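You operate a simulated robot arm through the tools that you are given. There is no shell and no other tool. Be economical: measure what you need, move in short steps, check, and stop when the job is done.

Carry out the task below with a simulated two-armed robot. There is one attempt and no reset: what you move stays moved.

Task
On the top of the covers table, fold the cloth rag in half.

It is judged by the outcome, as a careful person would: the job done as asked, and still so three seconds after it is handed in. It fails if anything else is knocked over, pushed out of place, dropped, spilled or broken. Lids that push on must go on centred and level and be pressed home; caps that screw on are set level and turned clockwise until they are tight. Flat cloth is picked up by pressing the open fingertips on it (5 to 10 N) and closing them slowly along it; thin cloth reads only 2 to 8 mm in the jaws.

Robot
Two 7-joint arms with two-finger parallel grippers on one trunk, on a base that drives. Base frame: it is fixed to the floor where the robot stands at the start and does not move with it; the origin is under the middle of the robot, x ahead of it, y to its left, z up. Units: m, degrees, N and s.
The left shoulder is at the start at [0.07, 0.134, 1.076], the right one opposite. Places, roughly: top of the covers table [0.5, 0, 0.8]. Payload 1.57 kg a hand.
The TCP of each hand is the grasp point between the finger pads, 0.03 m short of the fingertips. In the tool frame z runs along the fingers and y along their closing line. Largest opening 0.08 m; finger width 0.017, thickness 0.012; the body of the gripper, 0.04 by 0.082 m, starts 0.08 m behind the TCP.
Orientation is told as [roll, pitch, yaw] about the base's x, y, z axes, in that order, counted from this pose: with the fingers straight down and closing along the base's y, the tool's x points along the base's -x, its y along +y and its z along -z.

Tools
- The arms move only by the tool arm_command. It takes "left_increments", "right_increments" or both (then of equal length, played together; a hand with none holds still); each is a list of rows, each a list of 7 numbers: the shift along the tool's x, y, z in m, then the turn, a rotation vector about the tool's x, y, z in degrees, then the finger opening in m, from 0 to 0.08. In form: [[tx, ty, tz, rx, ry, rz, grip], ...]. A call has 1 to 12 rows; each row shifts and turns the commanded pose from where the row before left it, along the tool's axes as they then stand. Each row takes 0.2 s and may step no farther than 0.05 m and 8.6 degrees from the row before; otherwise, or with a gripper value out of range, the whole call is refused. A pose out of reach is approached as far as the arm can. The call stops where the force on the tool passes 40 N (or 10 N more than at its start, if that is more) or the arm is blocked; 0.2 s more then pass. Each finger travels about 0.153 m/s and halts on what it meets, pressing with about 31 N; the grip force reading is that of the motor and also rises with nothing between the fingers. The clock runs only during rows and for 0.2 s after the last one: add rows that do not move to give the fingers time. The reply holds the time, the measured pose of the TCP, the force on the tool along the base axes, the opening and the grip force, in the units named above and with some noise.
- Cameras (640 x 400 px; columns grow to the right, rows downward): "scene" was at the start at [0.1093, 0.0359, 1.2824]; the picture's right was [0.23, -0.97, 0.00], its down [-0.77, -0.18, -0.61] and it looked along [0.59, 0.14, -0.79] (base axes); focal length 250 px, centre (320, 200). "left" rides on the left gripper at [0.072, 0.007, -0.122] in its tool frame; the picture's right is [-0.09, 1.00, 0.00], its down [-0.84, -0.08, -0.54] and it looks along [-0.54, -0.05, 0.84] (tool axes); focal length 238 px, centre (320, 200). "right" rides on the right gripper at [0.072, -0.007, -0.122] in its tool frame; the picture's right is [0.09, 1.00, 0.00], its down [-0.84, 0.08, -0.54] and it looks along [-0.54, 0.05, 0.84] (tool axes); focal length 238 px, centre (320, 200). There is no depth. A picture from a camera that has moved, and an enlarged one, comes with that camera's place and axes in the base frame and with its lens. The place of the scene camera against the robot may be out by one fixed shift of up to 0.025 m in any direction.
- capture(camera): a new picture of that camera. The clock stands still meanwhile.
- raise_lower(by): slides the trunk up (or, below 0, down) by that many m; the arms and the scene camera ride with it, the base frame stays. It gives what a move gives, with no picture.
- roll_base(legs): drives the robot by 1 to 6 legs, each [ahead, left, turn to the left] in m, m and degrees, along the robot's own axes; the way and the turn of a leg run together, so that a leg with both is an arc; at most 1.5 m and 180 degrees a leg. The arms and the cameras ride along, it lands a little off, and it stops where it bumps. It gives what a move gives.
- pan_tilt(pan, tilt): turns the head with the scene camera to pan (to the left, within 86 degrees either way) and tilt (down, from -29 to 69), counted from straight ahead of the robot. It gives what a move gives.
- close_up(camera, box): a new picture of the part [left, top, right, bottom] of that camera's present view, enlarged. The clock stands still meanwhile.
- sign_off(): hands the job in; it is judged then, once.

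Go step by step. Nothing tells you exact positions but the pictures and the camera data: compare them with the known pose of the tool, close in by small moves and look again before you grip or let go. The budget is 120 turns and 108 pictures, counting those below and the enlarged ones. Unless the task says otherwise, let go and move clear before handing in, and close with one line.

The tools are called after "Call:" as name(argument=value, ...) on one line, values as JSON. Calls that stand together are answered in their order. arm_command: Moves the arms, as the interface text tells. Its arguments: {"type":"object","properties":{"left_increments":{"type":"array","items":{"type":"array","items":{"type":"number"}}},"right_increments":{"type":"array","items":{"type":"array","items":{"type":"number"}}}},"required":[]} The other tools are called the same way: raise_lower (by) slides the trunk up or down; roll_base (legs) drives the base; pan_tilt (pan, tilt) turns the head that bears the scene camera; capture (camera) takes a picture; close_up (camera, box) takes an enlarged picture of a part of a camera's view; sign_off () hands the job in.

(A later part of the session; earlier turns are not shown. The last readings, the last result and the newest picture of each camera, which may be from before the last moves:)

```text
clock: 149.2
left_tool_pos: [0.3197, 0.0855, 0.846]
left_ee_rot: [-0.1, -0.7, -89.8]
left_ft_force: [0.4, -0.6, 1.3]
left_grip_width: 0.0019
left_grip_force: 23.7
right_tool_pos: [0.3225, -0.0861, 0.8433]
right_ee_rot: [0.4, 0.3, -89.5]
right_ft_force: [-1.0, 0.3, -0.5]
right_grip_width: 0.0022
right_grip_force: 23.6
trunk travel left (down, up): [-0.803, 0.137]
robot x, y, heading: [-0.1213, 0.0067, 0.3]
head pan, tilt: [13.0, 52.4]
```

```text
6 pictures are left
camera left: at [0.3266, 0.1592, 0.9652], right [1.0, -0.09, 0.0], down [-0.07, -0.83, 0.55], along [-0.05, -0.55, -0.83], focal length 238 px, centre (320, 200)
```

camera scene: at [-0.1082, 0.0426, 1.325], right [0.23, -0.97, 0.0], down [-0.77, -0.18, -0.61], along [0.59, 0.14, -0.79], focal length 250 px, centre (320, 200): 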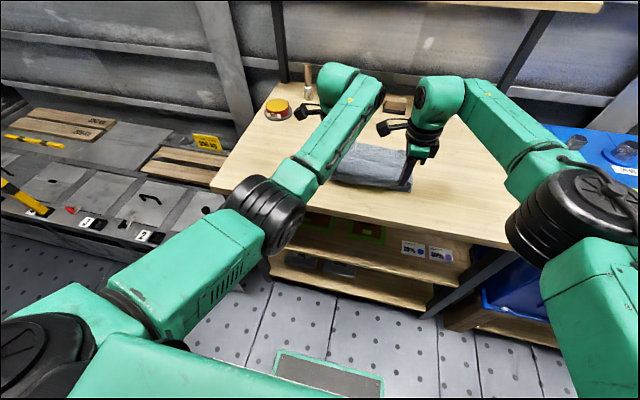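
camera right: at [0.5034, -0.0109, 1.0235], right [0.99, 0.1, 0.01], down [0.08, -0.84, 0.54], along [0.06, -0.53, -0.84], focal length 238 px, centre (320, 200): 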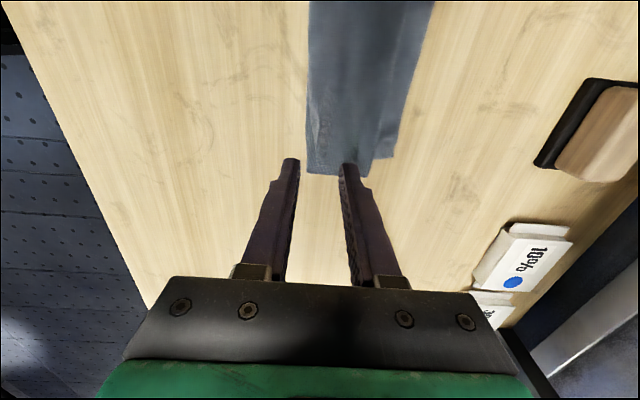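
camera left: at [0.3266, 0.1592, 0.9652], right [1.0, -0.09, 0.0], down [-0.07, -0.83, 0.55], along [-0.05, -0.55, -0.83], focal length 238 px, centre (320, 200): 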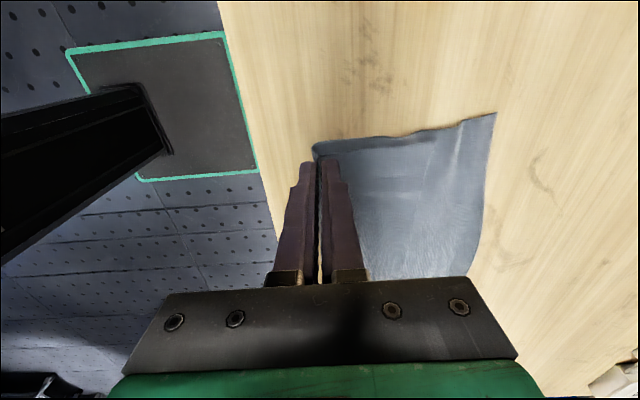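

The cloth lies two-layered with its edges at x≈0.44 and the fold at x≈0.31. I'll lower the last bit, release and rise.

Call:
arm_command(left_increments=[[0, -0.003, 0.006, 0, 0, 0, 0], [0, 0, 0, 0, 0, 0, 0.008], [0, 0, 0, 0, 0, 0, 0.016], [0, 0, 0, 0, 0, 0, 0.026], [0, 0, 0, 0, 0, 0, 0.036], [0, 0, 0, 0, 0, 0, 0.036]], right_increments=[[0, -0.003, 0.005, 0, 0, 0, 0], [0, 0, 0, 0, 0, 0, 0.008], [0, 0, 0, 0, 0, 0, 0.016], [0, 0, 0, 0, 0, 0, 0.026], [0, 0, 0, 0, 0, 0, 0.036], [0, 0, 0, 0, 0, 0, 0.036]])

Call:
raise_lower(by=0.13)

Call:
capture(camera="left")

```text
clock: 150.6
left_tool_pos: [0.3174, 0.0861, 0.8392]
left_ee_rot: [0.0, -0.7, -89.8]
left_ft_force: [0.0, -0.3, -0.1]
left_grip_width: 0.036
left_grip_force: 0.1
right_tool_pos: [0.3189, -0.0843, 0.8395]
right_ee_rot: [0.5, 0.4, -89.5]
right_ft_force: [-0.5, -0.4, -0.1]
right_grip_width: 0.0361
right_grip_force: 0.0
trunk travel left (down, up): [-0.803, 0.137]
robot x, y, heading: [-0.1177, 0.0066, 0.6]
head pan, tilt: [13.0, 52.4]
```

```text
clock: 152.1
left_tool_pos: [0.3177, 0.0869, 0.969]
left_ee_rot: [-0.1, -0.8, -89.9]
left_ft_force: [0.3, 0.7, -0.3]
left_grip_width: 0.036
left_grip_force: 0.0
right_tool_pos: [0.3193, -0.0843, 0.9685]
right_ee_rot: [0.4, 0.5, -89.5]
right_ft_force: [0.4, 0.1, -0.6]
right_grip_width: 0.0359
right_grip_force: 0.0
trunk travel left (down, up): [-0.933, 0.007]
robot x, y, heading: [-0.122, 0.0042, 0.4]
head pan, tilt: [13.0, 52.4]
```

```text
5 pictures are left
camera left: at [0.3237, 0.1594, 1.0896], right [1.0, -0.09, 0.0], down [-0.07, -0.83, 0.55], along [-0.05, -0.55, -0.83], focal length 238 px, centre (320, 200)
```

left: 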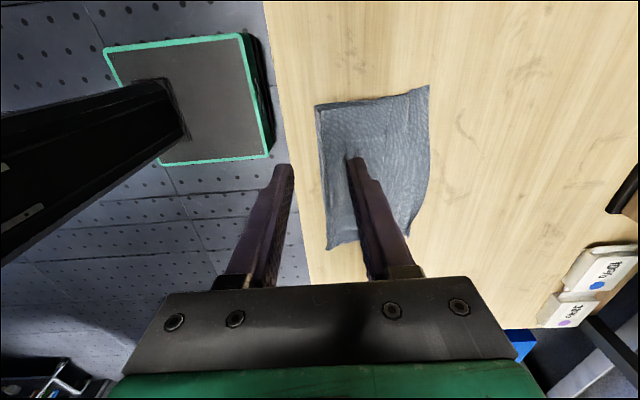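

It looks like a clean half fold. I'll back away and inspect it with a close-up.

Call:
roll_base(legs=[[-0.15, 0, 0]])

Call:
close_up(camera="left", box=[400, 60, 640, 250])

Call:
capture(camera="scene")

```text
clock: 153.5
left_tool_pos: [0.1679, 0.0869, 0.9677]
left_ee_rot: [-0.3, -0.7, -89.8]
left_ft_force: [0.4, 0.6, -0.3]
left_grip_width: 0.0359
left_grip_force: 0.0
right_tool_pos: [0.1698, -0.0844, 0.9687]
right_ee_rot: [0.3, 0.4, -89.4]
right_ft_force: [0.5, -0.4, -0.9]
right_grip_width: 0.0358
right_grip_force: 0.1
trunk travel left (down, up): [-0.933, 0.007]
robot x, y, heading: [-0.2693, 0.0051, 0.4]
head pan, tilt: [13.0, 52.4]
```

```text
2.11 times, centred on (520, 155) of left
camera zoom: at [0.1747, 0.1594, 1.0885], right [1.0, -0.09, 0.0], down [-0.07, -0.83, 0.55], along [-0.05, -0.55, -0.83], focal length 502 px, centre (-101, 295)
```

zoom: 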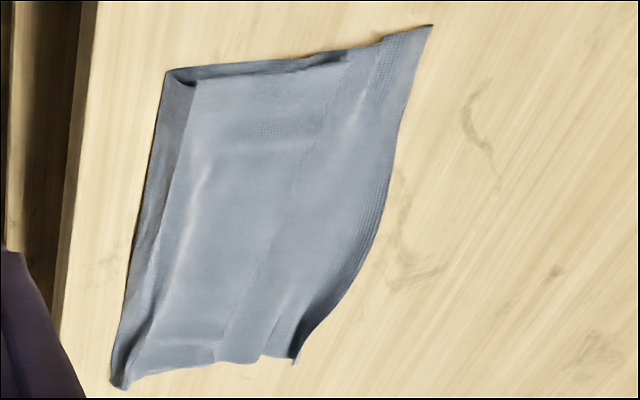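

```text
3 pictures are left
camera scene: at [-0.1588, 0.0425, 1.5651], right [0.23, -0.97, 0.0], down [-0.77, -0.19, -0.61], along [0.59, 0.14, -0.79], focal length 250 px, centre (320, 200)
```

scene: 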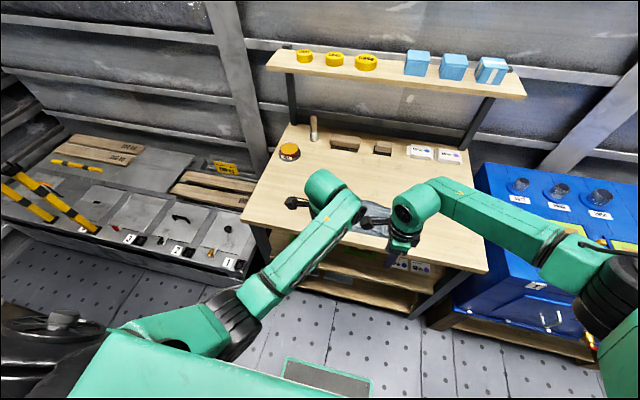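

There's a faint line across the top layer that may be its free edge. I'll take one sharper close-up to check how well the halves match.

Call:
close_up(camera="left", box=[490, 65, 610, 140])

```text
5.33 times, centred on (550, 102) of left
camera zoom: at [0.1747, 0.1594, 1.0885], right [1.0, -0.09, 0.0], down [-0.07, -0.83, 0.55], along [-0.05, -0.55, -0.83], focal length 1271 px, centre (-907, 720)
```

zoom: 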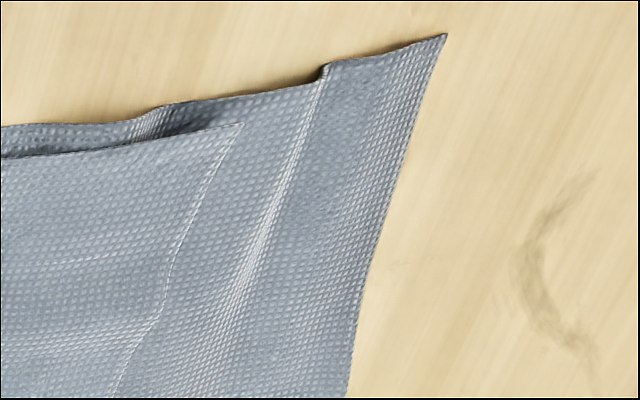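

The halves mismatch: the top edge is about 3.5 cm short on the left and 5.5 cm on the right. I'll pinch only the top layer near its free edge and draw it forward to match.

Call:
roll_base(legs=[[0.2, 0, 0]])

Call:
raise_lower(by=-0.115)

```text
clock: 155.1
left_tool_pos: [0.3654, 0.086, 0.971]
left_ee_rot: [0.0, -0.6, -89.9]
left_ft_force: [-0.8, 0.6, -0.5]
left_grip_width: 0.0361
left_grip_force: 0.2
right_tool_pos: [0.3677, -0.0842, 0.9701]
right_ee_rot: [0.6, 0.4, -89.6]
right_ft_force: [-0.6, 0.3, 0.9]
right_grip_width: 0.0357
right_grip_force: 0.0
trunk travel left (down, up): [-0.933, 0.007]
robot x, y, heading: [-0.0746, 0.0068, 0.2]
head pan, tilt: [13.0, 52.4]
```

```text
clock: 156.6
left_tool_pos: [0.3672, 0.0864, 0.8544]
left_ee_rot: [-0.1, -0.6, -89.9]
left_ft_force: [0.3, -0.2, 0.2]
left_grip_width: 0.0362
left_grip_force: 0.1
right_tool_pos: [0.3688, -0.085, 0.8548]
right_ee_rot: [0.4, 0.4, -89.5]
right_ft_force: [-0.4, 0.4, 0.3]
right_grip_width: 0.0358
right_grip_force: 0.0
trunk travel left (down, up): [-0.818, 0.122]
robot x, y, heading: [-0.0654, 0.0058, 0.2]
head pan, tilt: [13.0, 52.4]
```

Call:
arm_command(left_increments=[[-0.006, 0.008, 0, 0, 0, 0, 0.03], [0, 0, 0.012, 0, 0, 0, 0.03], [0, 0, 0.006, 0, 0, 0, 0.03], [0, 0, 0.002, 0, 0, 0, 0.03], [0, 0, 0, 0, 0, 0, 0.03]], right_increments=[[0.002, -0.008, 0, 0, 0, 0, 0.03], [0, 0, 0.012, 0, 0, 0, 0.03], [0, 0, 0.006, 0, 0, 0, 0.03], [0, 0, 0.002, 0, 0, 0, 0.03], [0, 0, 0, 0, 0, 0, 0.03]])

```text
clock: 157.8
left_tool_pos: [0.3763, 0.0798, 0.835]
left_ee_rot: [-0.1, -0.8, -89.8]
left_ft_force: [0.9, 0.1, 0.9]
left_grip_width: 0.03
left_grip_force: 0.1
right_tool_pos: [0.3611, -0.0814, 0.8342]
right_ee_rot: [0.4, 0.4, -89.5]
right_ft_force: [0.3, 0.5, 0.0]
right_grip_width: 0.0304
right_grip_force: 0.0
trunk travel left (down, up): [-0.818, 0.122]
robot x, y, heading: [-0.0707, 0.0038, 0.2]
head pan, tilt: [13.0, 52.4]
```

Call:
arm_command(left_increments=[[0, 0, 0.001, 0, 0, 0, 0.03], [0, 0, 0.001, 0, 0, 0, 0.03], [0, 0, 0.001, 0, 0, 0, 0.03], [0, 0, 0, 0, 0, 0, 0.03]], right_increments=[[0, 0, 0.001, 0, 0, 0, 0.03], [0, 0, 0.001, 0, 0, 0, 0.03], [0, 0, 0.001, 0, 0, 0, 0.03], [0, 0, 0, 0, 0, 0, 0.03]])

```text
clock: 158.8
left_tool_pos: [0.3767, 0.0802, 0.832]
left_ee_rot: [-0.1, -0.7, -89.9]
left_ft_force: [0.3, -0.7, -0.2]
left_grip_width: 0.03
left_grip_force: 0.0
right_tool_pos: [0.3628, -0.0824, 0.8308]
right_ee_rot: [0.6, 0.4, -89.5]
right_ft_force: [0.0, 1.2, 4.3]
right_grip_width: 0.0301
right_grip_force: 0.2
trunk travel left (down, up): [-0.818, 0.122]
robot x, y, heading: [-0.07, 0.0083, 0.5]
head pan, tilt: [13.0, 52.4]
```

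Right at 4.3 N, left just above contact. I'll press the left 1.8 mm and the right 0.5 mm, then close slowly.

Call:
arm_command(left_increments=[[0, 0, 0.0018, 0, 0, 0, 0.03], [0, 0, 0, 0, 0, 0, 0.027], [0, 0, 0, 0, 0, 0, 0.024], [0, 0, 0, 0, 0, 0, 0.021], [0, 0, 0, 0, 0, 0, 0.018], [0, 0, 0, 0, 0, 0, 0.015], [0, 0, 0, 0, 0, 0, 0.012], [0, 0, 0, 0, 0, 0, 0.009], [0, 0, 0, 0, 0, 0, 0.006], [0, 0, 0, 0, 0, 0, 0.003], [0, 0, 0, 0, 0, 0, 0], [0, 0, 0, 0, 0, 0, 0]], right_increments=[[0, 0, 0.0005, 0, 0, 0, 0.03], [0, 0, 0, 0, 0, 0, 0.027], [0, 0, 0, 0, 0, 0, 0.024], [0, 0, 0, 0, 0, 0, 0.021], [0, 0, 0, 0, 0, 0, 0.018], [0, 0, 0, 0, 0, 0, 0.015], [0, 0, 0, 0, 0, 0, 0.012], [0, 0, 0, 0, 0, 0, 0.009], [0, 0, 0, 0, 0, 0, 0.006], [0, 0, 0, 0, 0, 0, 0.003], [0, 0, 0, 0, 0, 0, 0], [0, 0, 0, 0, 0, 0, 0]])

```text
clock: 161.4
left_tool_pos: [0.3736, 0.0795, 0.831]
left_ee_rot: [0.0, -0.8, -90.0]
left_ft_force: [-1.7, 0.2, 23.8]
left_grip_width: 0.0061
left_grip_force: 26.2
right_tool_pos: [0.3581, -0.082, 0.8315]
right_ee_rot: [0.6, 0.5, -89.5]
right_ft_force: [0.1, 0.1, -0.1]
right_grip_width: 0.0058
right_grip_force: 25.6
trunk travel left (down, up): [-0.818, 0.122]
robot x, y, heading: [-0.0743, 0.0044, 0.3]
head pan, tilt: [13.0, 52.4]
```

The jaws read 6 mm, so both layers were caught. I'll release, and instead try sliding just the top layer forward with closed fingertips pressed lightly on it.

Call:
arm_command(left_increments=[[0, 0, -0.001, 0, 0, 0, 0.008], [0, 0, 0, 0, 0, 0, 0.018], [0, 0, 0, 0, 0, 0, 0.03], [0, 0, -0.015, 0, 0, 0, 0.03], [0, 0, -0.01, 0, 0, 0, 0.03], [0, 0.008, 0, 0, 0, 0, 0.0], [0, 0, 0, 0, 0, 0, 0.0], [0, 0, 0.015, 0, 0, 0, 0], [0, 0, 0.006, 0, 0, 0, 0], [0, 0, 0, 0, 0, 0, 0]], right_increments=[[0, 0, 0, 0, 0, 0, 0.008], [0, 0, 0, 0, 0, 0, 0.018], [0, 0, 0, 0, 0, 0, 0.03], [0, 0, -0.015, 0, 0, 0, 0.03], [0, 0, -0.01, 0, 0, 0, 0.03], [0, 0.008, 0, 0, 0, 0, 0.0], [0, 0, 0, 0, 0, 0, 0.0], [0, 0, 0.015, 0, 0, 0, 0], [0, 0, 0.006, 0, 0, 0, 0], [0, 0, 0, 0, 0, 0, 0]])

```text
clock: 163.6
left_tool_pos: [0.3839, 0.08, 0.8347]
left_ee_rot: [-0.1, -0.7, -90.0]
left_ft_force: [-0.3, 0.5, -0.6]
left_grip_width: 0.0
left_grip_force: 21.0
right_tool_pos: [0.3702, -0.082, 0.8338]
right_ee_rot: [0.5, 0.4, -89.4]
right_ft_force: [-0.4, -0.4, -0.7]
right_grip_width: 0.0002
right_grip_force: 21.3
trunk travel left (down, up): [-0.818, 0.122]
robot x, y, heading: [-0.0692, 0.007, 0.2]
head pan, tilt: [13.0, 52.4]
```

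Call:
arm_command(left_increments=[[0, 0, 0.002, 0, 0, 0, 0], [0, 0, 0.0015, 0, 0, 0, 0], [0, 0, 0, 0, 0, 0, 0]], right_increments=[[0, 0, 0.002, 0, 0, 0, 0], [0, 0, 0.0015, 0, 0, 0, 0], [0, 0, 0, 0, 0, 0, 0]])

```text
clock: 164.4
left_tool_pos: [0.3849, 0.0802, 0.832]
left_ee_rot: [0.0, -0.7, -89.9]
left_ft_force: [0.9, -0.7, 1.5]
left_grip_width: 0.0001
left_grip_force: 21.8
right_tool_pos: [0.3706, -0.0825, 0.8323]
right_ee_rot: [0.5, 0.4, -89.5]
right_ft_force: [0.8, -0.2, 4.6]
right_grip_width: 0.0
right_grip_force: 20.9
trunk travel left (down, up): [-0.818, 0.122]
robot x, y, heading: [-0.0708, 0.004, 0.3]
head pan, tilt: [13.0, 52.4]
```

Light contact on both sides. I'll now rub forward: left 4 cm, right 5.6 cm, then lift and look.

Call:
arm_command(left_increments=[[0, 0.004, 0.0005, 0, 0, 0, 0], [0, 0.004, 0, 0, 0, 0, 0], [0, 0.004, 0, 0, 0, 0, 0], [0, 0.004, 0, 0, 0, 0, 0], [0, 0.004, 0, 0, 0, 0, 0], [0, 0.004, 0, 0, 0, 0, 0], [0, 0.004, 0, 0, 0, 0, 0], [0, 0.004, 0, 0, 0, 0, 0], [0, 0.004, 0, 0, 0, 0, 0], [0, 0.004, 0, 0, 0, 0, 0], [0, 0, -0.02, 0, 0, 0, 0], [0, 0, -0.03, 0, 0, 0, 0]], right_increments=[[0, 0.0056, 0, 0, 0, 0, 0], [0, 0.0056, 0, 0, 0, 0, 0], [0, 0.0056, 0, 0, 0, 0, 0], [0, 0.0056, 0, 0, 0, 0, 0], [0, 0.0056, 0, 0, 0, 0, 0], [0, 0.0056, 0, 0, 0, 0, 0], [0, 0.0056, 0, 0, 0, 0, 0], [0, 0.0056, 0, 0, 0, 0, 0], [0, 0.0056, 0, 0, 0, 0, 0], [0, 0.0056, 0, 0, 0, 0, 0], [0, 0, -0.02, 0, 0, 0, 0], [0, 0, -0.03, 0, 0, 0, 0]])

Call:
raise_lower(by=0.08)

Call:
roll_base(legs=[[-0.2, 0, 0]])

Call:
close_up(camera="left", box=[400, 60, 640, 250])

```text
clock: 167.0
left_tool_pos: [0.4236, 0.0817, 0.8809]
left_ee_rot: [0.0, -0.6, -89.8]
left_ft_force: [0.6, 0.3, -0.3]
left_grip_width: 0.0
left_grip_force: 21.1
right_tool_pos: [0.426, -0.0809, 0.8828]
right_ee_rot: [0.4, 0.4, -89.5]
right_ft_force: [-0.1, 0.8, -0.1]
right_grip_width: 0.0
right_grip_force: 20.7
trunk travel left (down, up): [-0.818, 0.122]
robot x, y, heading: [-0.0653, 0.0069, 0.4]
head pan, tilt: [13.0, 52.4]
```

```text
clock: 168.2
left_tool_pos: [0.4251, 0.081, 0.9599]
left_ee_rot: [-0.1, -0.8, -89.8]
left_ft_force: [0.2, 0.5, -0.5]
left_grip_width: 0.0001
left_grip_force: 21.0
right_tool_pos: [0.4265, -0.0805, 0.9628]
right_ee_rot: [0.4, 0.4, -89.5]
right_ft_force: [0.1, -0.4, -0.1]
right_grip_width: 0.0
right_grip_force: 21.3
trunk travel left (down, up): [-0.898, 0.042]
robot x, y, heading: [-0.0692, 0.0066, 0.2]
head pan, tilt: [13.0, 52.4]
```

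```text
clock: 169.8
left_tool_pos: [0.2279, 0.08, 0.9588]
left_ee_rot: [-0.3, -0.7, -89.8]
left_ft_force: [-0.1, -0.1, 1.1]
left_grip_width: 0.0
left_grip_force: 21.3
right_tool_pos: [0.2292, -0.0808, 0.9623]
right_ee_rot: [0.4, 0.4, -89.6]
right_ft_force: [0.1, 0.3, -0.2]
right_grip_width: 0.0
right_grip_force: 21.0
trunk travel left (down, up): [-0.898, 0.042]
robot x, y, heading: [-0.271, 0.0046, 0.3]
head pan, tilt: [13.0, 52.4]
```

```text
2.11 times, centred on (520, 155) of left
camera zoom: at [0.2353, 0.153, 1.0787], right [1.0, -0.09, 0.0], down [-0.07, -0.83, 0.55], along [-0.05, -0.55, -0.83], focal length 502 px, centre (-101, 295)
```

zoom: 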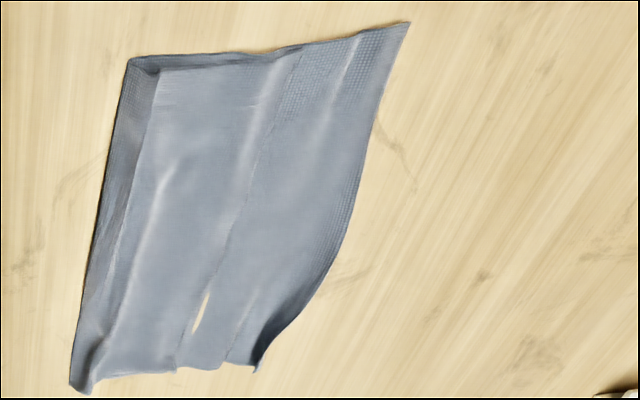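

The whole cloth slid together, so the halves still mismatch by about 5 cm. With one picture left I'll proceed by force and jaw readings: pinch the exposed single-layer edge, hang the cloth to unfold it, lay it flat, then repeat the middle-line pinch more accurately.

Call:
roll_base(legs=[[0.227, 0, 0]])

Call:
arm_command(left_increments=[[0, 0, 0, 0, 0, 0, 0.026], [0, 0, 0, 0, 0, 0, 0.026]], right_increments=[[0, 0, 0, 0, 0, 0, 0.026], [0, 0, 0, 0, 0, 0, 0.026]])

Call:
raise_lower(by=-0.118)

```text
clock: 171.5
left_tool_pos: [0.4511, 0.0805, 0.9608]
left_ee_rot: [0.0, -0.7, -89.9]
left_ft_force: [0.5, -0.1, 1.4]
left_grip_width: 0.0002
left_grip_force: 22.1
right_tool_pos: [0.4525, -0.0811, 0.9642]
right_ee_rot: [0.5, 0.3, -89.4]
right_ft_force: [0.0, -0.6, 1.0]
right_grip_width: 0.0001
right_grip_force: 21.5
trunk travel left (down, up): [-0.898, 0.042]
robot x, y, heading: [-0.041, 0.011, 0.1]
head pan, tilt: [13.0, 52.4]
```

```text
clock: 172.1
left_tool_pos: [0.4522, 0.0817, 0.9611]
left_ee_rot: [-0.1, -0.7, -89.8]
left_ft_force: [0.2, -0.3, -0.2]
left_grip_width: 0.0261
left_grip_force: 0.1
right_tool_pos: [0.4544, -0.0806, 0.9625]
right_ee_rot: [0.5, 0.5, -89.4]
right_ft_force: [-0.2, 0.0, -0.2]
right_grip_width: 0.0261
right_grip_force: 0.0
trunk travel left (down, up): [-0.898, 0.042]
robot x, y, heading: [-0.0416, 0.0104, 0.2]
head pan, tilt: [13.0, 52.4]
```

```text
clock: 173.6
left_tool_pos: [0.4519, 0.0817, 0.8422]
left_ee_rot: [0.0, -0.8, -89.9]
left_ft_force: [0.9, -0.6, 0.1]
left_grip_width: 0.0257
left_grip_force: 0.2
right_tool_pos: [0.4529, -0.0793, 0.8444]
right_ee_rot: [0.4, 0.4, -89.5]
right_ft_force: [0.8, 0.1, 1.0]
right_grip_width: 0.0259
right_grip_force: 0.0
trunk travel left (down, up): [-0.78, 0.16]
robot x, y, heading: [-0.0433, 0.0076, 0.2]
head pan, tilt: [13.0, 52.4]
```

Call:
arm_command(left_increments=[[0, 0.003, 0.005, 0, 0, 0, 0.026], [0, 0, 0.003, 0, 0, 0, 0.026], [0, 0, 0.002, 0, 0, 0, 0.026], [0, 0, 0.001, 0, 0, 0, 0.026], [0, 0, 0, 0, 0, 0, 0.026]], right_increments=[[0, 0.003, 0.006, 0, 0, 0, 0.026], [0, 0, 0.003, 0, 0, 0, 0.026], [0, 0, 0.002, 0, 0, 0, 0.026], [0, 0, 0.001, 0, 0, 0, 0.026], [0, 0, 0, 0, 0, 0, 0.026]])

```text
clock: 174.8
left_tool_pos: [0.4561, 0.0816, 0.8317]
left_ee_rot: [0.0, -0.7, -89.8]
left_ft_force: [0.7, 0.4, 2.5]
left_grip_width: 0.0258
left_grip_force: 0.0
right_tool_pos: [0.4578, -0.0792, 0.833]
right_ee_rot: [0.4, 0.3, -89.5]
right_ft_force: [-0.1, -0.3, -0.6]
right_grip_width: 0.026
right_grip_force: 0.2
trunk travel left (down, up): [-0.78, 0.16]
robot x, y, heading: [-0.0422, 0.0039, 0.2]
head pan, tilt: [13.0, 52.4]
```

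Call:
arm_command(left_increments=[[0, 0, 0.0008, 0, 0, 0, 0.026], [0, 0, 0, 0, 0, 0, 0.026], [0, 0, 0, 0, 0, 0, 0.026]], right_increments=[[0, 0, 0.001, 0, 0, 0, 0.026], [0, 0, 0.001, 0, 0, 0, 0.026], [0, 0, 0, 0, 0, 0, 0.026]])

```text
clock: 175.6
left_tool_pos: [0.4551, 0.0821, 0.8306]
left_ee_rot: [0.0, -0.7, -89.8]
left_ft_force: [0.5, 0.0, 4.0]
left_grip_width: 0.0265
left_grip_force: 0.1
right_tool_pos: [0.4566, -0.0798, 0.8311]
right_ee_rot: [0.5, 0.3, -89.5]
right_ft_force: [-0.2, -0.1, 3.1]
right_grip_width: 0.0259
right_grip_force: 0.1
trunk travel left (down, up): [-0.78, 0.16]
robot x, y, heading: [-0.0447, 0.0033, 0.2]
head pan, tilt: [13.0, 52.4]
```

Contact at 4 N and 3 N. I'll press 0.8 mm more and close slowly.

Call:
arm_command(left_increments=[[0, 0, 0.0008, 0, 0, 0, 0.026], [0, 0, 0, 0, 0, 0, 0.0235], [0, 0, 0, 0, 0, 0, 0.021], [0, 0, 0, 0, 0, 0, 0.0185], [0, 0, 0, 0, 0, 0, 0.016], [0, 0, 0, 0, 0, 0, 0.0135], [0, 0, 0, 0, 0, 0, 0.011], [0, 0, 0, 0, 0, 0, 0.0085], [0, 0, 0, 0, 0, 0, 0.006], [0, 0, 0, 0, 0, 0, 0.003], [0, 0, 0, 0, 0, 0, 0], [0, 0, 0, 0, 0, 0, 0]], right_increments=[[0, 0, 0.001, 0, 0, 0, 0.026], [0, 0, 0, 0, 0, 0, 0.0235], [0, 0, 0, 0, 0, 0, 0.021], [0, 0, 0, 0, 0, 0, 0.0185], [0, 0, 0, 0, 0, 0, 0.016], [0, 0, 0, 0, 0, 0, 0.0135], [0, 0, 0, 0, 0, 0, 0.011], [0, 0, 0, 0, 0, 0, 0.0085], [0, 0, 0, 0, 0, 0, 0.006], [0, 0, 0, 0, 0, 0, 0.003], [0, 0, 0, 0, 0, 0, 0], [0, 0, 0, 0, 0, 0, 0]])

```text
clock: 178.2
left_tool_pos: [0.4537, 0.0809, 0.832]
left_ee_rot: [0.0, -0.6, -89.8]
left_ft_force: [-0.1, -0.5, 4.2]
left_grip_width: 0.0015
left_grip_force: 23.3
right_tool_pos: [0.4561, -0.0814, 0.8302]
right_ee_rot: [0.6, 0.5, -89.5]
right_ft_force: [2.7, 0.4, 16.1]
right_grip_width: 0.0018
right_grip_force: 24.1
trunk travel left (down, up): [-0.78, 0.16]
robot x, y, heading: [-0.0409, 0.0091, 0.4]
head pan, tilt: [13.0, 52.4]
```

Both hands hold a single layer (1.5 and 1.8 mm). I'll lift until the whole cloth hangs, moving back toward the robot.

Call:
raise_lower(by=0.155)

Call:
arm_command(left_increments=[[0, -0.008, -0.0125, 0, 0, 0, 0], [0, -0.012, -0.0125, 0, 0, 0, 0], [0, -0.012, -0.0125, 0, 0, 0, 0], [0, -0.012, -0.0125, 0, 0, 0, 0], [0, -0.012, -0.0125, 0, 0, 0, 0], [0, -0.012, -0.0125, 0, 0, 0, 0], [0, -0.012, -0.0125, 0, 0, 0, 0], [0, -0.012, -0.0125, 0, 0, 0, 0], [0, -0.01, 0, 0, 0, 0, 0], [0, -0.006, 0, 0, 0, 0, 0], [0, 0, 0, 0, 0, 0, 0], [0, 0, 0, 0, 0, 0, 0]], right_increments=[[0, -0.008, -0.0125, 0, 0, 0, 0], [0, -0.012, -0.0125, 0, 0, 0, 0], [0, -0.012, -0.0125, 0, 0, 0, 0], [0, -0.012, -0.0125, 0, 0, 0, 0], [0, -0.012, -0.0125, 0, 0, 0, 0], [0, -0.012, -0.0125, 0, 0, 0, 0], [0, -0.012, -0.0125, 0, 0, 0, 0], [0, -0.012, -0.0125, 0, 0, 0, 0], [0, -0.01, 0, 0, 0, 0, 0], [0, -0.006, 0, 0, 0, 0, 0], [0, 0, 0, 0, 0, 0, 0], [0, 0, 0, 0, 0, 0, 0]])

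```text
clock: 179.9
left_tool_pos: [0.4557, 0.0807, 0.9859]
left_ee_rot: [-0.2, -0.7, -89.8]
left_ft_force: [0.3, 0.3, 0.4]
left_grip_width: 0.0019
left_grip_force: 23.7
right_tool_pos: [0.4586, -0.0805, 0.985]
right_ee_rot: [0.4, 0.5, -89.5]
right_ft_force: [0.4, -0.4, 0.7]
right_grip_width: 0.0018
right_grip_force: 23.8
trunk travel left (down, up): [-0.935, 0.005]
robot x, y, heading: [-0.0431, 0.0046, 0.4]
head pan, tilt: [13.0, 52.4]
```

```text
clock: 182.5
left_tool_pos: [0.3464, 0.0823, 1.0851]
left_ee_rot: [-0.2, -0.8, -89.8]
left_ft_force: [-0.1, -1.3, -1.1]
left_grip_width: 0.0017
left_grip_force: 23.4
right_tool_pos: [0.3492, -0.0817, 1.0835]
right_ee_rot: [0.4, 0.4, -89.5]
right_ft_force: [-0.4, 1.8, 0.7]
right_grip_width: 0.002
right_grip_force: 24.3
trunk travel left (down, up): [-0.935, 0.005]
robot x, y, heading: [-0.04, 0.0054, 0.4]
head pan, tilt: [13.0, 52.4]
```

Now I'll lay it flat, moving forward and down together so the cloth trails toward me.

Call:
arm_command(left_increments=[[0, 0.012, 0.008, 0, 0, 0, 0], [0, 0.012, 0.012, 0, 0, 0, 0], [0, 0.012, 0.012, 0, 0, 0, 0], [0, 0.012, 0.012, 0, 0, 0, 0], [0, 0.012, 0.012, 0, 0, 0, 0], [0, 0.012, 0.012, 0, 0, 0, 0], [0, 0.012, 0.012, 0, 0, 0, 0], [0, 0.012, 0.012, 0, 0, 0, 0], [0, 0.012, 0.012, 0, 0, 0, 0], [0, 0.012, 0.012, 0, 0, 0, 0], [0, 0.011, 0.012, 0, 0, 0, 0], [0, 0.011, 0.012, 0, 0, 0, 0]], right_increments=[[0, 0.012, 0.008, 0, 0, 0, 0], [0, 0.012, 0.012, 0, 0, 0, 0], [0, 0.012, 0.012, 0, 0, 0, 0], [0, 0.012, 0.012, 0, 0, 0, 0], [0, 0.012, 0.012, 0, 0, 0, 0], [0, 0.012, 0.012, 0, 0, 0, 0], [0, 0.012, 0.012, 0, 0, 0, 0], [0, 0.012, 0.012, 0, 0, 0, 0], [0, 0.012, 0.012, 0, 0, 0, 0], [0, 0.012, 0.012, 0, 0, 0, 0], [0, 0.011, 0.012, 0, 0, 0, 0], [0, 0.011, 0.012, 0, 0, 0, 0]])

Call:
arm_command(left_increments=[[0, 0.011, 0.012, 0, 0, 0, 0], [0, 0.011, 0.012, 0, 0, 0, 0], [0, 0.011, 0.012, 0, 0, 0, 0], [0, 0.011, 0.012, 0, 0, 0, 0], [0, 0.011, 0.012, 0, 0, 0, 0], [0, 0.011, 0.012, 0, 0, 0, 0], [0, 0.01, 0.012, 0, 0, 0, 0], [0, 0.01, 0.012, 0, 0, 0, 0], [0, 0, 0.006, 0, 0, 0, 0], [0, 0, 0, 0, 0, 0, 0]], right_increments=[[0, 0.011, 0.012, 0, 0, 0, 0], [0, 0.011, 0.012, 0, 0, 0, 0], [0, 0.011, 0.012, 0, 0, 0, 0], [0, 0.011, 0.012, 0, 0, 0, 0], [0, 0.011, 0.012, 0, 0, 0, 0], [0, 0.011, 0.012, 0, 0, 0, 0], [0, 0.01, 0.012, 0, 0, 0, 0], [0, 0.01, 0.012, 0, 0, 0, 0], [0, 0, 0.006, 0, 0, 0, 0], [0, 0, 0, 0, 0, 0, 0]])

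```text
clock: 185.1
left_tool_pos: [0.4916, 0.0822, 0.9454]
left_ee_rot: [-0.2, -0.6, -89.8]
left_ft_force: [-0.4, 0.7, -1.1]
left_grip_width: 0.0017
left_grip_force: 23.8
right_tool_pos: [0.4915, -0.0793, 0.9434]
right_ee_rot: [0.4, 0.4, -89.6]
right_ft_force: [0.9, 0.1, 0.7]
right_grip_width: 0.0018
right_grip_force: 23.8
trunk travel left (down, up): [-0.935, 0.005]
robot x, y, heading: [-0.0417, 0.0073, 0.2]
head pan, tilt: [13.0, 52.4]
```

```text
clock: 187.3
left_tool_pos: [0.5041, 0.0819, 0.9118]
left_ee_rot: [-0.1, -0.7, -89.9]
left_ft_force: [0.4, -1.3, -0.1]
left_grip_width: 0.0016
left_grip_force: 23.3
left hand out of reach, approached as far as the arm can: row 2, 3, 4, 5, 6, 7, 8, 9
right_tool_pos: [0.5064, -0.0808, 0.9223]
right_ee_rot: [0.8, 0.3, -89.6]
right_ft_force: [0.0, 1.0, 0.2]
right_grip_width: 0.0018
right_grip_force: 23.3
right hand out of reach, approached as far as the arm can: row 2, 3, 4, 5, 6, 7, 8, 9
trunk travel left (down, up): [-0.935, 0.005]
robot x, y, heading: [-0.0442, 0.0077, 0.5]
head pan, tilt: [13.0, 52.4]
```

The arms hit their reach limit with the trunk this high. I'll finish the lay-down with the trunk and base.

Call:
raise_lower(by=-0.025)

Call:
roll_base(legs=[[0.035, 0, 0]])

Call:
raise_lower(by=-0.03)

Call:
roll_base(legs=[[0.025, 0, 0]])

```text
clock: 188.1
left_tool_pos: [0.5041, 0.0825, 0.8862]
left_ee_rot: [-0.2, -0.7, -89.8]
left_ft_force: [0.2, -0.8, 0.0]
left_grip_width: 0.0018
left_grip_force: 23.0
right_tool_pos: [0.5058, -0.0811, 0.8981]
right_ee_rot: [0.7, 0.4, -89.4]
right_ft_force: [0.6, 1.1, -0.2]
right_grip_width: 0.0019
right_grip_force: 23.5
trunk travel left (down, up): [-0.91, 0.03]
robot x, y, heading: [-0.04, 0.0064, 0.1]
head pan, tilt: [13.0, 52.4]
```

```text
clock: 188.9
left_tool_pos: [0.5322, 0.0825, 0.8903]
left_ee_rot: [0.3, -0.7, -89.8]
left_ft_force: [-0.3, -1.0, 0.1]
left_grip_width: 0.0017
left_grip_force: 23.3
right_tool_pos: [0.5353, -0.0802, 0.9004]
right_ee_rot: [1.3, 0.5, -89.5]
right_ft_force: [-0.7, 0.8, 0.4]
right_grip_width: 0.0019
right_grip_force: 23.8
trunk travel left (down, up): [-0.91, 0.03]
robot x, y, heading: [-0.0063, 0.0064, 0.4]
head pan, tilt: [13.0, 52.4]
```

```text
clock: 189.7
left_tool_pos: [0.5389, 0.0843, 0.8554]
left_ee_rot: [-0.2, -0.7, -89.7]
left_ft_force: [0.4, -1.2, 0.8]
left_grip_width: 0.002
left_grip_force: 24.1
right_tool_pos: [0.5422, -0.0812, 0.8678]
right_ee_rot: [1.0, 0.4, -89.5]
right_ft_force: [-0.3, 0.5, -0.4]
right_grip_width: 0.002
right_grip_force: 23.5
trunk travel left (down, up): [-0.88, 0.06]
robot x, y, heading: [-0.0066, 0.0081, 0.3]
head pan, tilt: [13.0, 52.4]
```

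```text
clock: 190.5
left_tool_pos: [0.5603, 0.083, 0.8602]
left_ee_rot: [0.2, -0.7, -89.8]
left_ft_force: [-0.2, -0.8, 0.6]
left_grip_width: 0.0018
left_grip_force: 23.2
right_tool_pos: [0.5624, -0.0794, 0.8698]
right_ee_rot: [1.1, 0.4, -89.5]
right_ft_force: [-0.8, 1.0, 0.5]
right_grip_width: 0.002
right_grip_force: 23.7
trunk travel left (down, up): [-0.88, 0.06]
robot x, y, heading: [0.0182, 0.0089, 0.3]
head pan, tilt: [13.0, 52.4]
```

Call:
raise_lower(by=-0.018)

Call:
arm_command(right_increments=[[0, -0.001, 0.005, 0, 0, 0, 0], [0, -0.001, 0.005, 0, 0, 0, 0], [0, 0, 0, 0, 0, 0, 0]])

```text
clock: 191.1
left_tool_pos: [0.5619, 0.0835, 0.8395]
left_ee_rot: [0.0, -0.7, -89.8]
left_ft_force: [0.0, -0.9, -0.4]
left_grip_width: 0.0019
left_grip_force: 23.5
right_tool_pos: [0.5651, -0.0795, 0.8504]
right_ee_rot: [0.8, 0.4, -89.5]
right_ft_force: [0.5, 0.2, 0.8]
right_grip_width: 0.0018
right_grip_force: 23.5
trunk travel left (down, up): [-0.862, 0.078]
robot x, y, heading: [0.017, 0.0072, 0.3]
head pan, tilt: [13.0, 52.4]
```

```text
clock: 191.9
left_tool_pos: [0.5632, 0.0832, 0.8375]
left_ee_rot: [-0.2, -0.7, -89.7]
left_ft_force: [-0.2, -1.2, -0.3]
left_grip_width: 0.0017
left_grip_force: 23.6
right_tool_pos: [0.5643, -0.0792, 0.845]
right_ee_rot: [0.8, 0.5, -89.4]
right_ft_force: [0.2, 0.7, 0.3]
right_grip_width: 0.0018
right_grip_force: 23.1
right hand out of reach, approached as far as the arm can: row 2
trunk travel left (down, up): [-0.862, 0.078]
robot x, y, heading: [0.0147, 0.0089, 0.4]
head pan, tilt: [13.0, 52.4]
```

I'll release and rise, then move back over the expected middle and spend the last picture on measuring both edges.

Call:
arm_command(left_increments=[[0, 0, 0, 0, 0, 0, 0.01], [0, 0, 0, 0, 0, 0, 0.02], [0, 0, 0, 0, 0, 0, 0.034], [0, 0, 0, 0, 0, 0, 0.034]], right_increments=[[0, 0, 0, 0, 0, 0, 0.01], [0, 0, 0, 0, 0, 0, 0.02], [0, 0, 0, 0, 0, 0, 0.034], [0, 0, 0, 0, 0, 0, 0.034]])

Call:
raise_lower(by=0.075)

Call:
roll_base(legs=[[-0.098, 0, 0]])

Call:
capture(camera="left")

```text
clock: 192.9
left_tool_pos: [0.5625, 0.0839, 0.8375]
left_ee_rot: [0.0, -0.7, -89.7]
left_ft_force: [-0.3, 0.5, 0.1]
left_grip_width: 0.034
left_grip_force: 0.0
right_tool_pos: [0.5643, -0.0801, 0.8449]
right_ee_rot: [1.0, 0.4, -89.4]
right_ft_force: [0.2, -0.5, -0.2]
right_grip_width: 0.0339
right_grip_force: 0.1
trunk travel left (down, up): [-0.862, 0.078]
robot x, y, heading: [0.0142, 0.0073, 0.4]
head pan, tilt: [13.0, 52.4]
```

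```text
clock: 194.0
left_tool_pos: [0.5633, 0.0827, 0.9135]
left_ee_rot: [-0.1, -0.7, -89.8]
left_ft_force: [-0.2, -0.3, -0.4]
left_grip_width: 0.034
left_grip_force: 0.1
right_tool_pos: [0.564, -0.0792, 0.9202]
right_ee_rot: [0.9, 0.4, -89.5]
right_ft_force: [0.9, -0.6, 0.0]
right_grip_width: 0.0337
right_grip_force: 0.0
trunk travel left (down, up): [-0.937, 0.003]
robot x, y, heading: [0.017, 0.0101, 0.5]
head pan, tilt: [13.0, 52.4]
```

```text
clock: 195.2
left_tool_pos: [0.4707, 0.0833, 0.9121]
left_ee_rot: [-0.5, -0.7, -89.8]
left_ft_force: [-0.1, 0.3, 0.2]
left_grip_width: 0.034
left_grip_force: 0.0
right_tool_pos: [0.4728, -0.0792, 0.9172]
right_ee_rot: [0.7, 0.4, -89.4]
right_ft_force: [0.3, -0.7, -0.6]
right_grip_width: 0.034
right_grip_force: 0.0
trunk travel left (down, up): [-0.937, 0.003]
robot x, y, heading: [-0.0766, 0.0093, 0.6]
head pan, tilt: [13.0, 52.4]
```

```text
0 pictures are left
camera left: at [0.4779, 0.1562, 1.031], right [1.0, -0.09, -0.01], down [-0.07, -0.83, 0.55], along [-0.05, -0.55, -0.83], focal length 238 px, centre (320, 200)
```

left: 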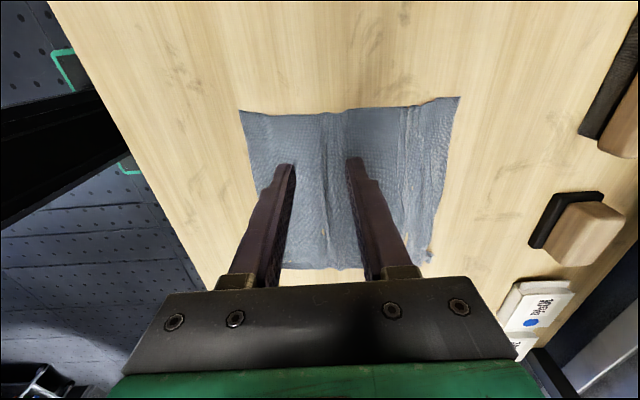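

The last picture shows the cloth flat at x≈0.40–0.60, with the old crease at x≈0.489. Counting the hidden ridges, the true middle is about x≈0.505. I'll position there, first re-levelling the arms against the trunk for better reach.

Call:
roll_base(legs=[[0.035, 0, 0]])

Call:
arm_command(left_increments=[[0, 0, -0.025, 0, 0, 0, 0.03], [0, 0, -0.025, 0, 0, 0, 0.03], [0, 0, 0, 0, 0, 0, 0.03]], right_increments=[[0, 0, -0.022, 0, 0, 0, 0.03], [0, 0, -0.022, 0, 0, 0, 0.03], [0, 0, 0, 0, 0, 0, 0.03]])

Call:
raise_lower(by=-0.115)

```text
clock: 196.0
left_tool_pos: [0.4941, 0.083, 0.9175]
left_ee_rot: [0.5, -0.6, -89.7]
left_ft_force: [-0.3, 0.2, 0.0]
left_grip_width: 0.0338
left_grip_force: 0.1
right_tool_pos: [0.4966, -0.079, 0.9259]
right_ee_rot: [1.5, 0.3, -89.5]
right_ft_force: [0.3, 0.3, 0.4]
right_grip_width: 0.034
right_grip_force: 0.0
trunk travel left (down, up): [-0.937, 0.003]
robot x, y, heading: [-0.0454, 0.0067, 0.6]
head pan, tilt: [13.0, 52.4]
```

```text
clock: 196.8
left_tool_pos: [0.5033, 0.0842, 0.9634]
left_ee_rot: [-0.1, -0.7, -89.7]
left_ft_force: [0.3, 0.6, 0.2]
left_grip_width: 0.0298
left_grip_force: 0.1
right_tool_pos: [0.5017, -0.0791, 0.964]
right_ee_rot: [0.8, 0.4, -89.3]
right_ft_force: [-0.2, 0.0, -0.5]
right_grip_width: 0.0298
right_grip_force: 0.1
trunk travel left (down, up): [-0.937, 0.003]
robot x, y, heading: [-0.0465, 0.0111, 0.4]
head pan, tilt: [13.0, 52.4]
```

```text
clock: 198.3
left_tool_pos: [0.5016, 0.0832, 0.8489]
left_ee_rot: [-0.2, -0.6, -89.7]
left_ft_force: [0.4, 0.2, 0.5]
left_grip_width: 0.0301
left_grip_force: 0.0
right_tool_pos: [0.5022, -0.0804, 0.8486]
right_ee_rot: [0.9, 0.4, -89.4]
right_ft_force: [0.8, 0.2, -0.7]
right_grip_width: 0.0297
right_grip_force: 0.1
trunk travel left (down, up): [-0.822, 0.118]
robot x, y, heading: [-0.0461, 0.0066, 0.5]
head pan, tilt: [13.0, 52.4]
```

Call:
arm_command(left_increments=[[0, 0.004, 0.006, 0, 0, 0, 0.03], [0, 0, 0.006, 0, 0, 0, 0.03], [0, 0, 0.003, 0, 0, 0, 0.03], [0, 0, 0.001, 0, 0, 0, 0.03], [0, 0, 0, 0, 0, 0, 0.03]], right_increments=[[0, 0.007, 0.006, 0, 0, 0, 0.03], [0, 0, 0.006, 0, 0, 0, 0.03], [0, 0, 0.003, 0, 0, 0, 0.03], [0, 0, 0.001, 0, 0, 0, 0.03], [0, 0, 0, 0, 0, 0, 0.03]])

```text
clock: 199.5
left_tool_pos: [0.5054, 0.0831, 0.8314]
left_ee_rot: [-0.1, -0.8, -89.7]
left_ft_force: [0.2, 0.4, 0.7]
left_grip_width: 0.03
left_grip_force: 0.1
right_tool_pos: [0.5099, -0.0789, 0.8325]
right_ee_rot: [0.9, 0.5, -89.3]
right_ft_force: [0.4, 0.4, 0.7]
right_grip_width: 0.0299
right_grip_force: 0.1
trunk travel left (down, up): [-0.822, 0.118]
robot x, y, heading: [-0.0436, 0.0071, 0.4]
head pan, tilt: [13.0, 52.4]
```

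Call:
arm_command(left_increments=[[0, 0, 0.001, 0, 0, 0, 0.03], [0, 0, 0.0007, 0, 0, 0, 0.03], [0, 0, 0, 0, 0, 0, 0.03]], right_increments=[[0, 0, 0.001, 0, 0, 0, 0.03], [0, 0, 0.0007, 0, 0, 0, 0.03], [0, 0, 0, 0, 0, 0, 0.03]])

```text
clock: 200.3
left_tool_pos: [0.5061, 0.0851, 0.8308]
left_ee_rot: [0.1, -0.7, -89.7]
left_ft_force: [0.2, 1.6, 6.2]
left_grip_width: 0.0298
left_grip_force: 0.1
right_tool_pos: [0.5079, -0.0802, 0.8322]
right_ee_rot: [0.9, 0.4, -89.5]
right_ft_force: [0.6, -0.1, -0.2]
right_grip_width: 0.03
right_grip_force: 0.1
trunk travel left (down, up): [-0.822, 0.118]
robot x, y, heading: [-0.0436, 0.0027, 0.3]
head pan, tilt: [13.0, 52.4]
```

Left is at 6 N. The right needs about 2 mm more.

Call:
arm_command(right_increments=[[0, 0, 0.001, 0, 0, 0, 0.03], [0, 0, 0.0008, 0, 0, 0, 0.03], [0, 0, 0, 0, 0, 0, 0.03]])

```text
clock: 201.1
left_tool_pos: [0.5039, 0.0845, 0.8308]
left_ee_rot: [0.0, -0.7, -89.6]
left_ft_force: [-0.2, -0.6, 3.9]
left_grip_width: 0.03
left_grip_force: 0.2
right_tool_pos: [0.5082, -0.0796, 0.831]
right_ee_rot: [1.1, 0.5, -89.4]
right_ft_force: [1.2, -1.7, 13.6]
right_grip_width: 0.0294
right_grip_force: 0.1
trunk travel left (down, up): [-0.822, 0.118]
robot x, y, heading: [-0.0432, 0.0077, 0.2]
head pan, tilt: [13.0, 52.4]
```

I'll ease the right by 0.6 mm, add 0.5 mm on the left, and close slowly.

Call:
arm_command(left_increments=[[0, 0, 0.0005, 0, 0, 0, 0.03], [0, 0, 0, 0, 0, 0, 0.027], [0, 0, 0, 0, 0, 0, 0.024], [0, 0, 0, 0, 0, 0, 0.021], [0, 0, 0, 0, 0, 0, 0.018], [0, 0, 0, 0, 0, 0, 0.015], [0, 0, 0, 0, 0, 0, 0.012], [0, 0, 0, 0, 0, 0, 0.009], [0, 0, 0, 0, 0, 0, 0.006], [0, 0, 0, 0, 0, 0, 0.003], [0, 0, 0, 0, 0, 0, 0], [0, 0, 0, 0, 0, 0, 0]], right_increments=[[0, 0, -0.0006, 0, 0, 0, 0.03], [0, 0, 0, 0, 0, 0, 0.027], [0, 0, 0, 0, 0, 0, 0.024], [0, 0, 0, 0, 0, 0, 0.021], [0, 0, 0, 0, 0, 0, 0.018], [0, 0, 0, 0, 0, 0, 0.015], [0, 0, 0, 0, 0, 0, 0.012], [0, 0, 0, 0, 0, 0, 0.009], [0, 0, 0, 0, 0, 0, 0.006], [0, 0, 0, 0, 0, 0, 0.003], [0, 0, 0, 0, 0, 0, 0], [0, 0, 0, 0, 0, 0, 0]])

```text
clock: 203.7
left_tool_pos: [0.5046, 0.0853, 0.8316]
left_ee_rot: [0.0, -0.7, -89.7]
left_ft_force: [-0.3, 0.1, 3.4]
left_grip_width: 0.0023
left_grip_force: 22.7
right_tool_pos: [0.5091, -0.0793, 0.8313]
right_ee_rot: [1.1, 0.3, -89.4]
right_ft_force: [-2.4, 0.0, 8.3]
right_grip_width: 0.0001
right_grip_force: 21.3
trunk travel left (down, up): [-0.822, 0.118]
robot x, y, heading: [-0.0445, 0.0048, 0.5]
head pan, tilt: [13.0, 52.4]
```

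The left holds; the right missed. I'll lift the right slightly, reopen wider, press again and close.

Call:
arm_command(right_increments=[[0, 0, -0.008, 0, 0, 0, 0], [0, 0, 0, 0, 0, 0, 0.036], [0, 0, 0, 0, 0, 0, 0.036], [0, 0, 0.006, 0, 0, 0, 0.036], [0, 0, 0.0022, 0, 0, 0, 0.036], [0, 0, 0, 0, 0, 0, 0.036]])

```text
clock: 205.1
left_tool_pos: [0.5038, 0.0843, 0.8312]
left_ee_rot: [0.1, -0.7, -89.8]
left_ft_force: [1.9, 0.1, 5.3]
left_grip_width: 0.002
left_grip_force: 23.6
right_tool_pos: [0.5092, -0.08, 0.831]
right_ee_rot: [1.1, 0.5, -89.4]
right_ft_force: [0.9, -1.7, 10.8]
right_grip_width: 0.0356
right_grip_force: 0.0
trunk travel left (down, up): [-0.822, 0.118]
robot x, y, heading: [-0.0426, 0.0019, 0.3]
head pan, tilt: [13.0, 52.4]
```

Call:
arm_command(right_increments=[[0, 0, 0, 0, 0, 0, 0.033], [0, 0, 0, 0, 0, 0, 0.03], [0, 0, 0, 0, 0, 0, 0.027], [0, 0, 0, 0, 0, 0, 0.024], [0, 0, 0, 0, 0, 0, 0.021], [0, 0, 0, 0, 0, 0, 0.018], [0, 0, 0, 0, 0, 0, 0.014], [0, 0, 0, 0, 0, 0, 0.01], [0, 0, 0, 0, 0, 0, 0.006], [0, 0, 0, 0, 0, 0, 0.003], [0, 0, 0, 0, 0, 0, 0], [0, 0, 0, 0, 0, 0, 0]])

```text
clock: 207.7
left_tool_pos: [0.5047, 0.0837, 0.8315]
left_ee_rot: [0.0, -0.7, -89.7]
left_ft_force: [-0.1, 0.3, 0.6]
left_grip_width: 0.0016
left_grip_force: 23.6
right_tool_pos: [0.5084, -0.0792, 0.8311]
right_ee_rot: [1.0, 0.5, -89.5]
right_ft_force: [-0.8, 0.4, 13.6]
right_grip_width: 0.0018
right_grip_force: 23.7
trunk travel left (down, up): [-0.822, 0.118]
robot x, y, heading: [-0.0436, 0.0059, 0.4]
head pan, tilt: [13.0, 52.4]
```

Both hands now hold a single-layer pinch along the middle. I'll lift until it hangs free and let it settle.

Call:
raise_lower(by=0.115)

Call:
arm_command(left_increments=[[0, 0, -0.012, 0, 0, 0, 0], [0, 0, -0.012, 0, 0, 0, 0], [0, 0, -0.012, 0, 0, 0, 0], [0, 0, 0, 0, 0, 0, 0], [0, 0, 0, 0, 0, 0, 0], [0, 0, 0, 0, 0, 0, 0], [0, 0, 0, 0, 0, 0, 0], [0, 0, 0, 0, 0, 0, 0]], right_increments=[[0, 0, -0.012, 0, 0, 0, 0], [0, 0, -0.012, 0, 0, 0, 0], [0, 0, -0.012, 0, 0, 0, 0], [0, 0, 0, 0, 0, 0, 0], [0, 0, 0, 0, 0, 0, 0], [0, 0, 0, 0, 0, 0, 0], [0, 0, 0, 0, 0, 0, 0], [0, 0, 0, 0, 0, 0, 0]])

```text
clock: 209.1
left_tool_pos: [0.5056, 0.0838, 0.945]
left_ee_rot: [-0.1, -0.7, -89.6]
left_ft_force: [0.9, 0.0, 0.3]
left_grip_width: 0.0019
left_grip_force: 23.8
right_tool_pos: [0.5092, -0.0801, 0.9451]
right_ee_rot: [0.9, 0.4, -89.4]
right_ft_force: [-0.3, -0.7, 0.4]
right_grip_width: 0.0016
right_grip_force: 23.4
trunk travel left (down, up): [-0.937, 0.003]
robot x, y, heading: [-0.0452, 0.007, 0.4]
head pan, tilt: [13.0, 52.4]
```

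```text
clock: 210.9
left_tool_pos: [0.5061, 0.0837, 0.9814]
left_ee_rot: [0.0, -0.7, -89.7]
left_ft_force: [0.2, -0.5, 0.1]
left_grip_width: 0.0019
left_grip_force: 23.7
right_tool_pos: [0.5101, -0.0782, 0.9802]
right_ee_rot: [0.9, 0.5, -89.4]
right_ft_force: [0.3, 0.1, 0.3]
right_grip_width: 0.0021
right_grip_force: 23.5
trunk travel left (down, up): [-0.937, 0.003]
robot x, y, heading: [-0.0423, 0.0058, 0.5]
head pan, tilt: [13.0, 52.4]
```

Hanging free with both grips firm. Now the same diagonal lay-down toward the robot.

Call:
arm_command(left_increments=[[0, -0.012, 0.008, 0, 0, 0, 0], [0, -0.012, 0.01, 0, 0, 0, 0], [0, -0.012, 0.01, 0, 0, 0, 0], [0, -0.012, 0.01, 0, 0, 0, 0], [0, -0.012, 0.01, 0, 0, 0, 0], [0, -0.012, 0.01, 0, 0, 0, 0], [0, -0.012, 0.01, 0, 0, 0, 0], [0, -0.012, 0.0105, 0, 0, 0, 0], [0, -0.012, 0.0105, 0, 0, 0, 0], [0, -0.012, 0.0105, 0, 0, 0, 0], [0, -0.011, 0.0105, 0, 0, 0, 0], [0, -0.009, 0.0105, 0, 0, 0, 0]], right_increments=[[0, -0.012, 0.008, 0, 0, 0, 0], [0, -0.012, 0.01, 0, 0, 0, 0], [0, -0.012, 0.01, 0, 0, 0, 0], [0, -0.012, 0.01, 0, 0, 0, 0], [0, -0.012, 0.01, 0, 0, 0, 0], [0, -0.012, 0.01, 0, 0, 0, 0], [0, -0.012, 0.01, 0, 0, 0, 0], [0, -0.012, 0.0105, 0, 0, 0, 0], [0, -0.012, 0.0105, 0, 0, 0, 0], [0, -0.012, 0.0105, 0, 0, 0, 0], [0, -0.011, 0.0105, 0, 0, 0, 0], [0, -0.009, 0.0105, 0, 0, 0, 0]])

```text
clock: 213.5
left_tool_pos: [0.3641, 0.0825, 0.8605]
left_ee_rot: [-0.2, -0.7, -89.7]
left_ft_force: [-0.3, 0.7, 0.7]
left_grip_width: 0.0018
left_grip_force: 23.6
right_tool_pos: [0.372, -0.0804, 0.857]
right_ee_rot: [0.9, 0.4, -89.4]
right_ft_force: [0.5, -1.2, -0.5]
right_grip_width: 0.0019
right_grip_force: 23.1
trunk travel left (down, up): [-0.937, 0.003]
robot x, y, heading: [-0.0433, 0.0061, 0.4]
head pan, tilt: [13.0, 52.4]
```

I'll lower the last 2 cm with slight backward motion, release gently, and wait.

Call:
arm_command(left_increments=[[0, -0.007, 0.01, 0, 0, 0, 0], [0, -0.004, 0.008, 0, 0, 0, 0], [0, -0.002, 0.003, 0, 0, 0, 0], [0, 0, 0, 0, 0, 0, 0], [0, 0, 0, 0, 0, 0, 0.008], [0, 0, 0, 0, 0, 0, 0.016], [0, 0, 0, 0, 0, 0, 0.026], [0, 0, 0, 0, 0, 0, 0.036], [0, 0, 0, 0, 0, 0, 0.036]], right_increments=[[0, -0.007, 0.009, 0, 0, 0, 0], [0, -0.004, 0.007, 0, 0, 0, 0], [0, -0.002, 0.003, 0, 0, 0, 0], [0, 0, 0, 0, 0, 0, 0], [0, 0, 0, 0, 0, 0, 0.008], [0, 0, 0, 0, 0, 0, 0.016], [0, 0, 0, 0, 0, 0, 0.026], [0, 0, 0, 0, 0, 0, 0.036], [0, 0, 0, 0, 0, 0, 0.036]])

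```text
clock: 215.5
left_tool_pos: [0.3534, 0.082, 0.8391]
left_ee_rot: [-0.2, -0.6, -89.6]
left_ft_force: [-0.4, 0.0, -0.2]
left_grip_width: 0.036
left_grip_force: 0.0
right_tool_pos: [0.3591, -0.0819, 0.8394]
right_ee_rot: [0.9, 0.4, -89.4]
right_ft_force: [-0.5, 0.1, 0.1]
right_grip_width: 0.0359
right_grip_force: 0.1
trunk travel left (down, up): [-0.937, 0.003]
robot x, y, heading: [-0.037, 0.0069, 0.3]
head pan, tilt: [13.0, 52.4]
```

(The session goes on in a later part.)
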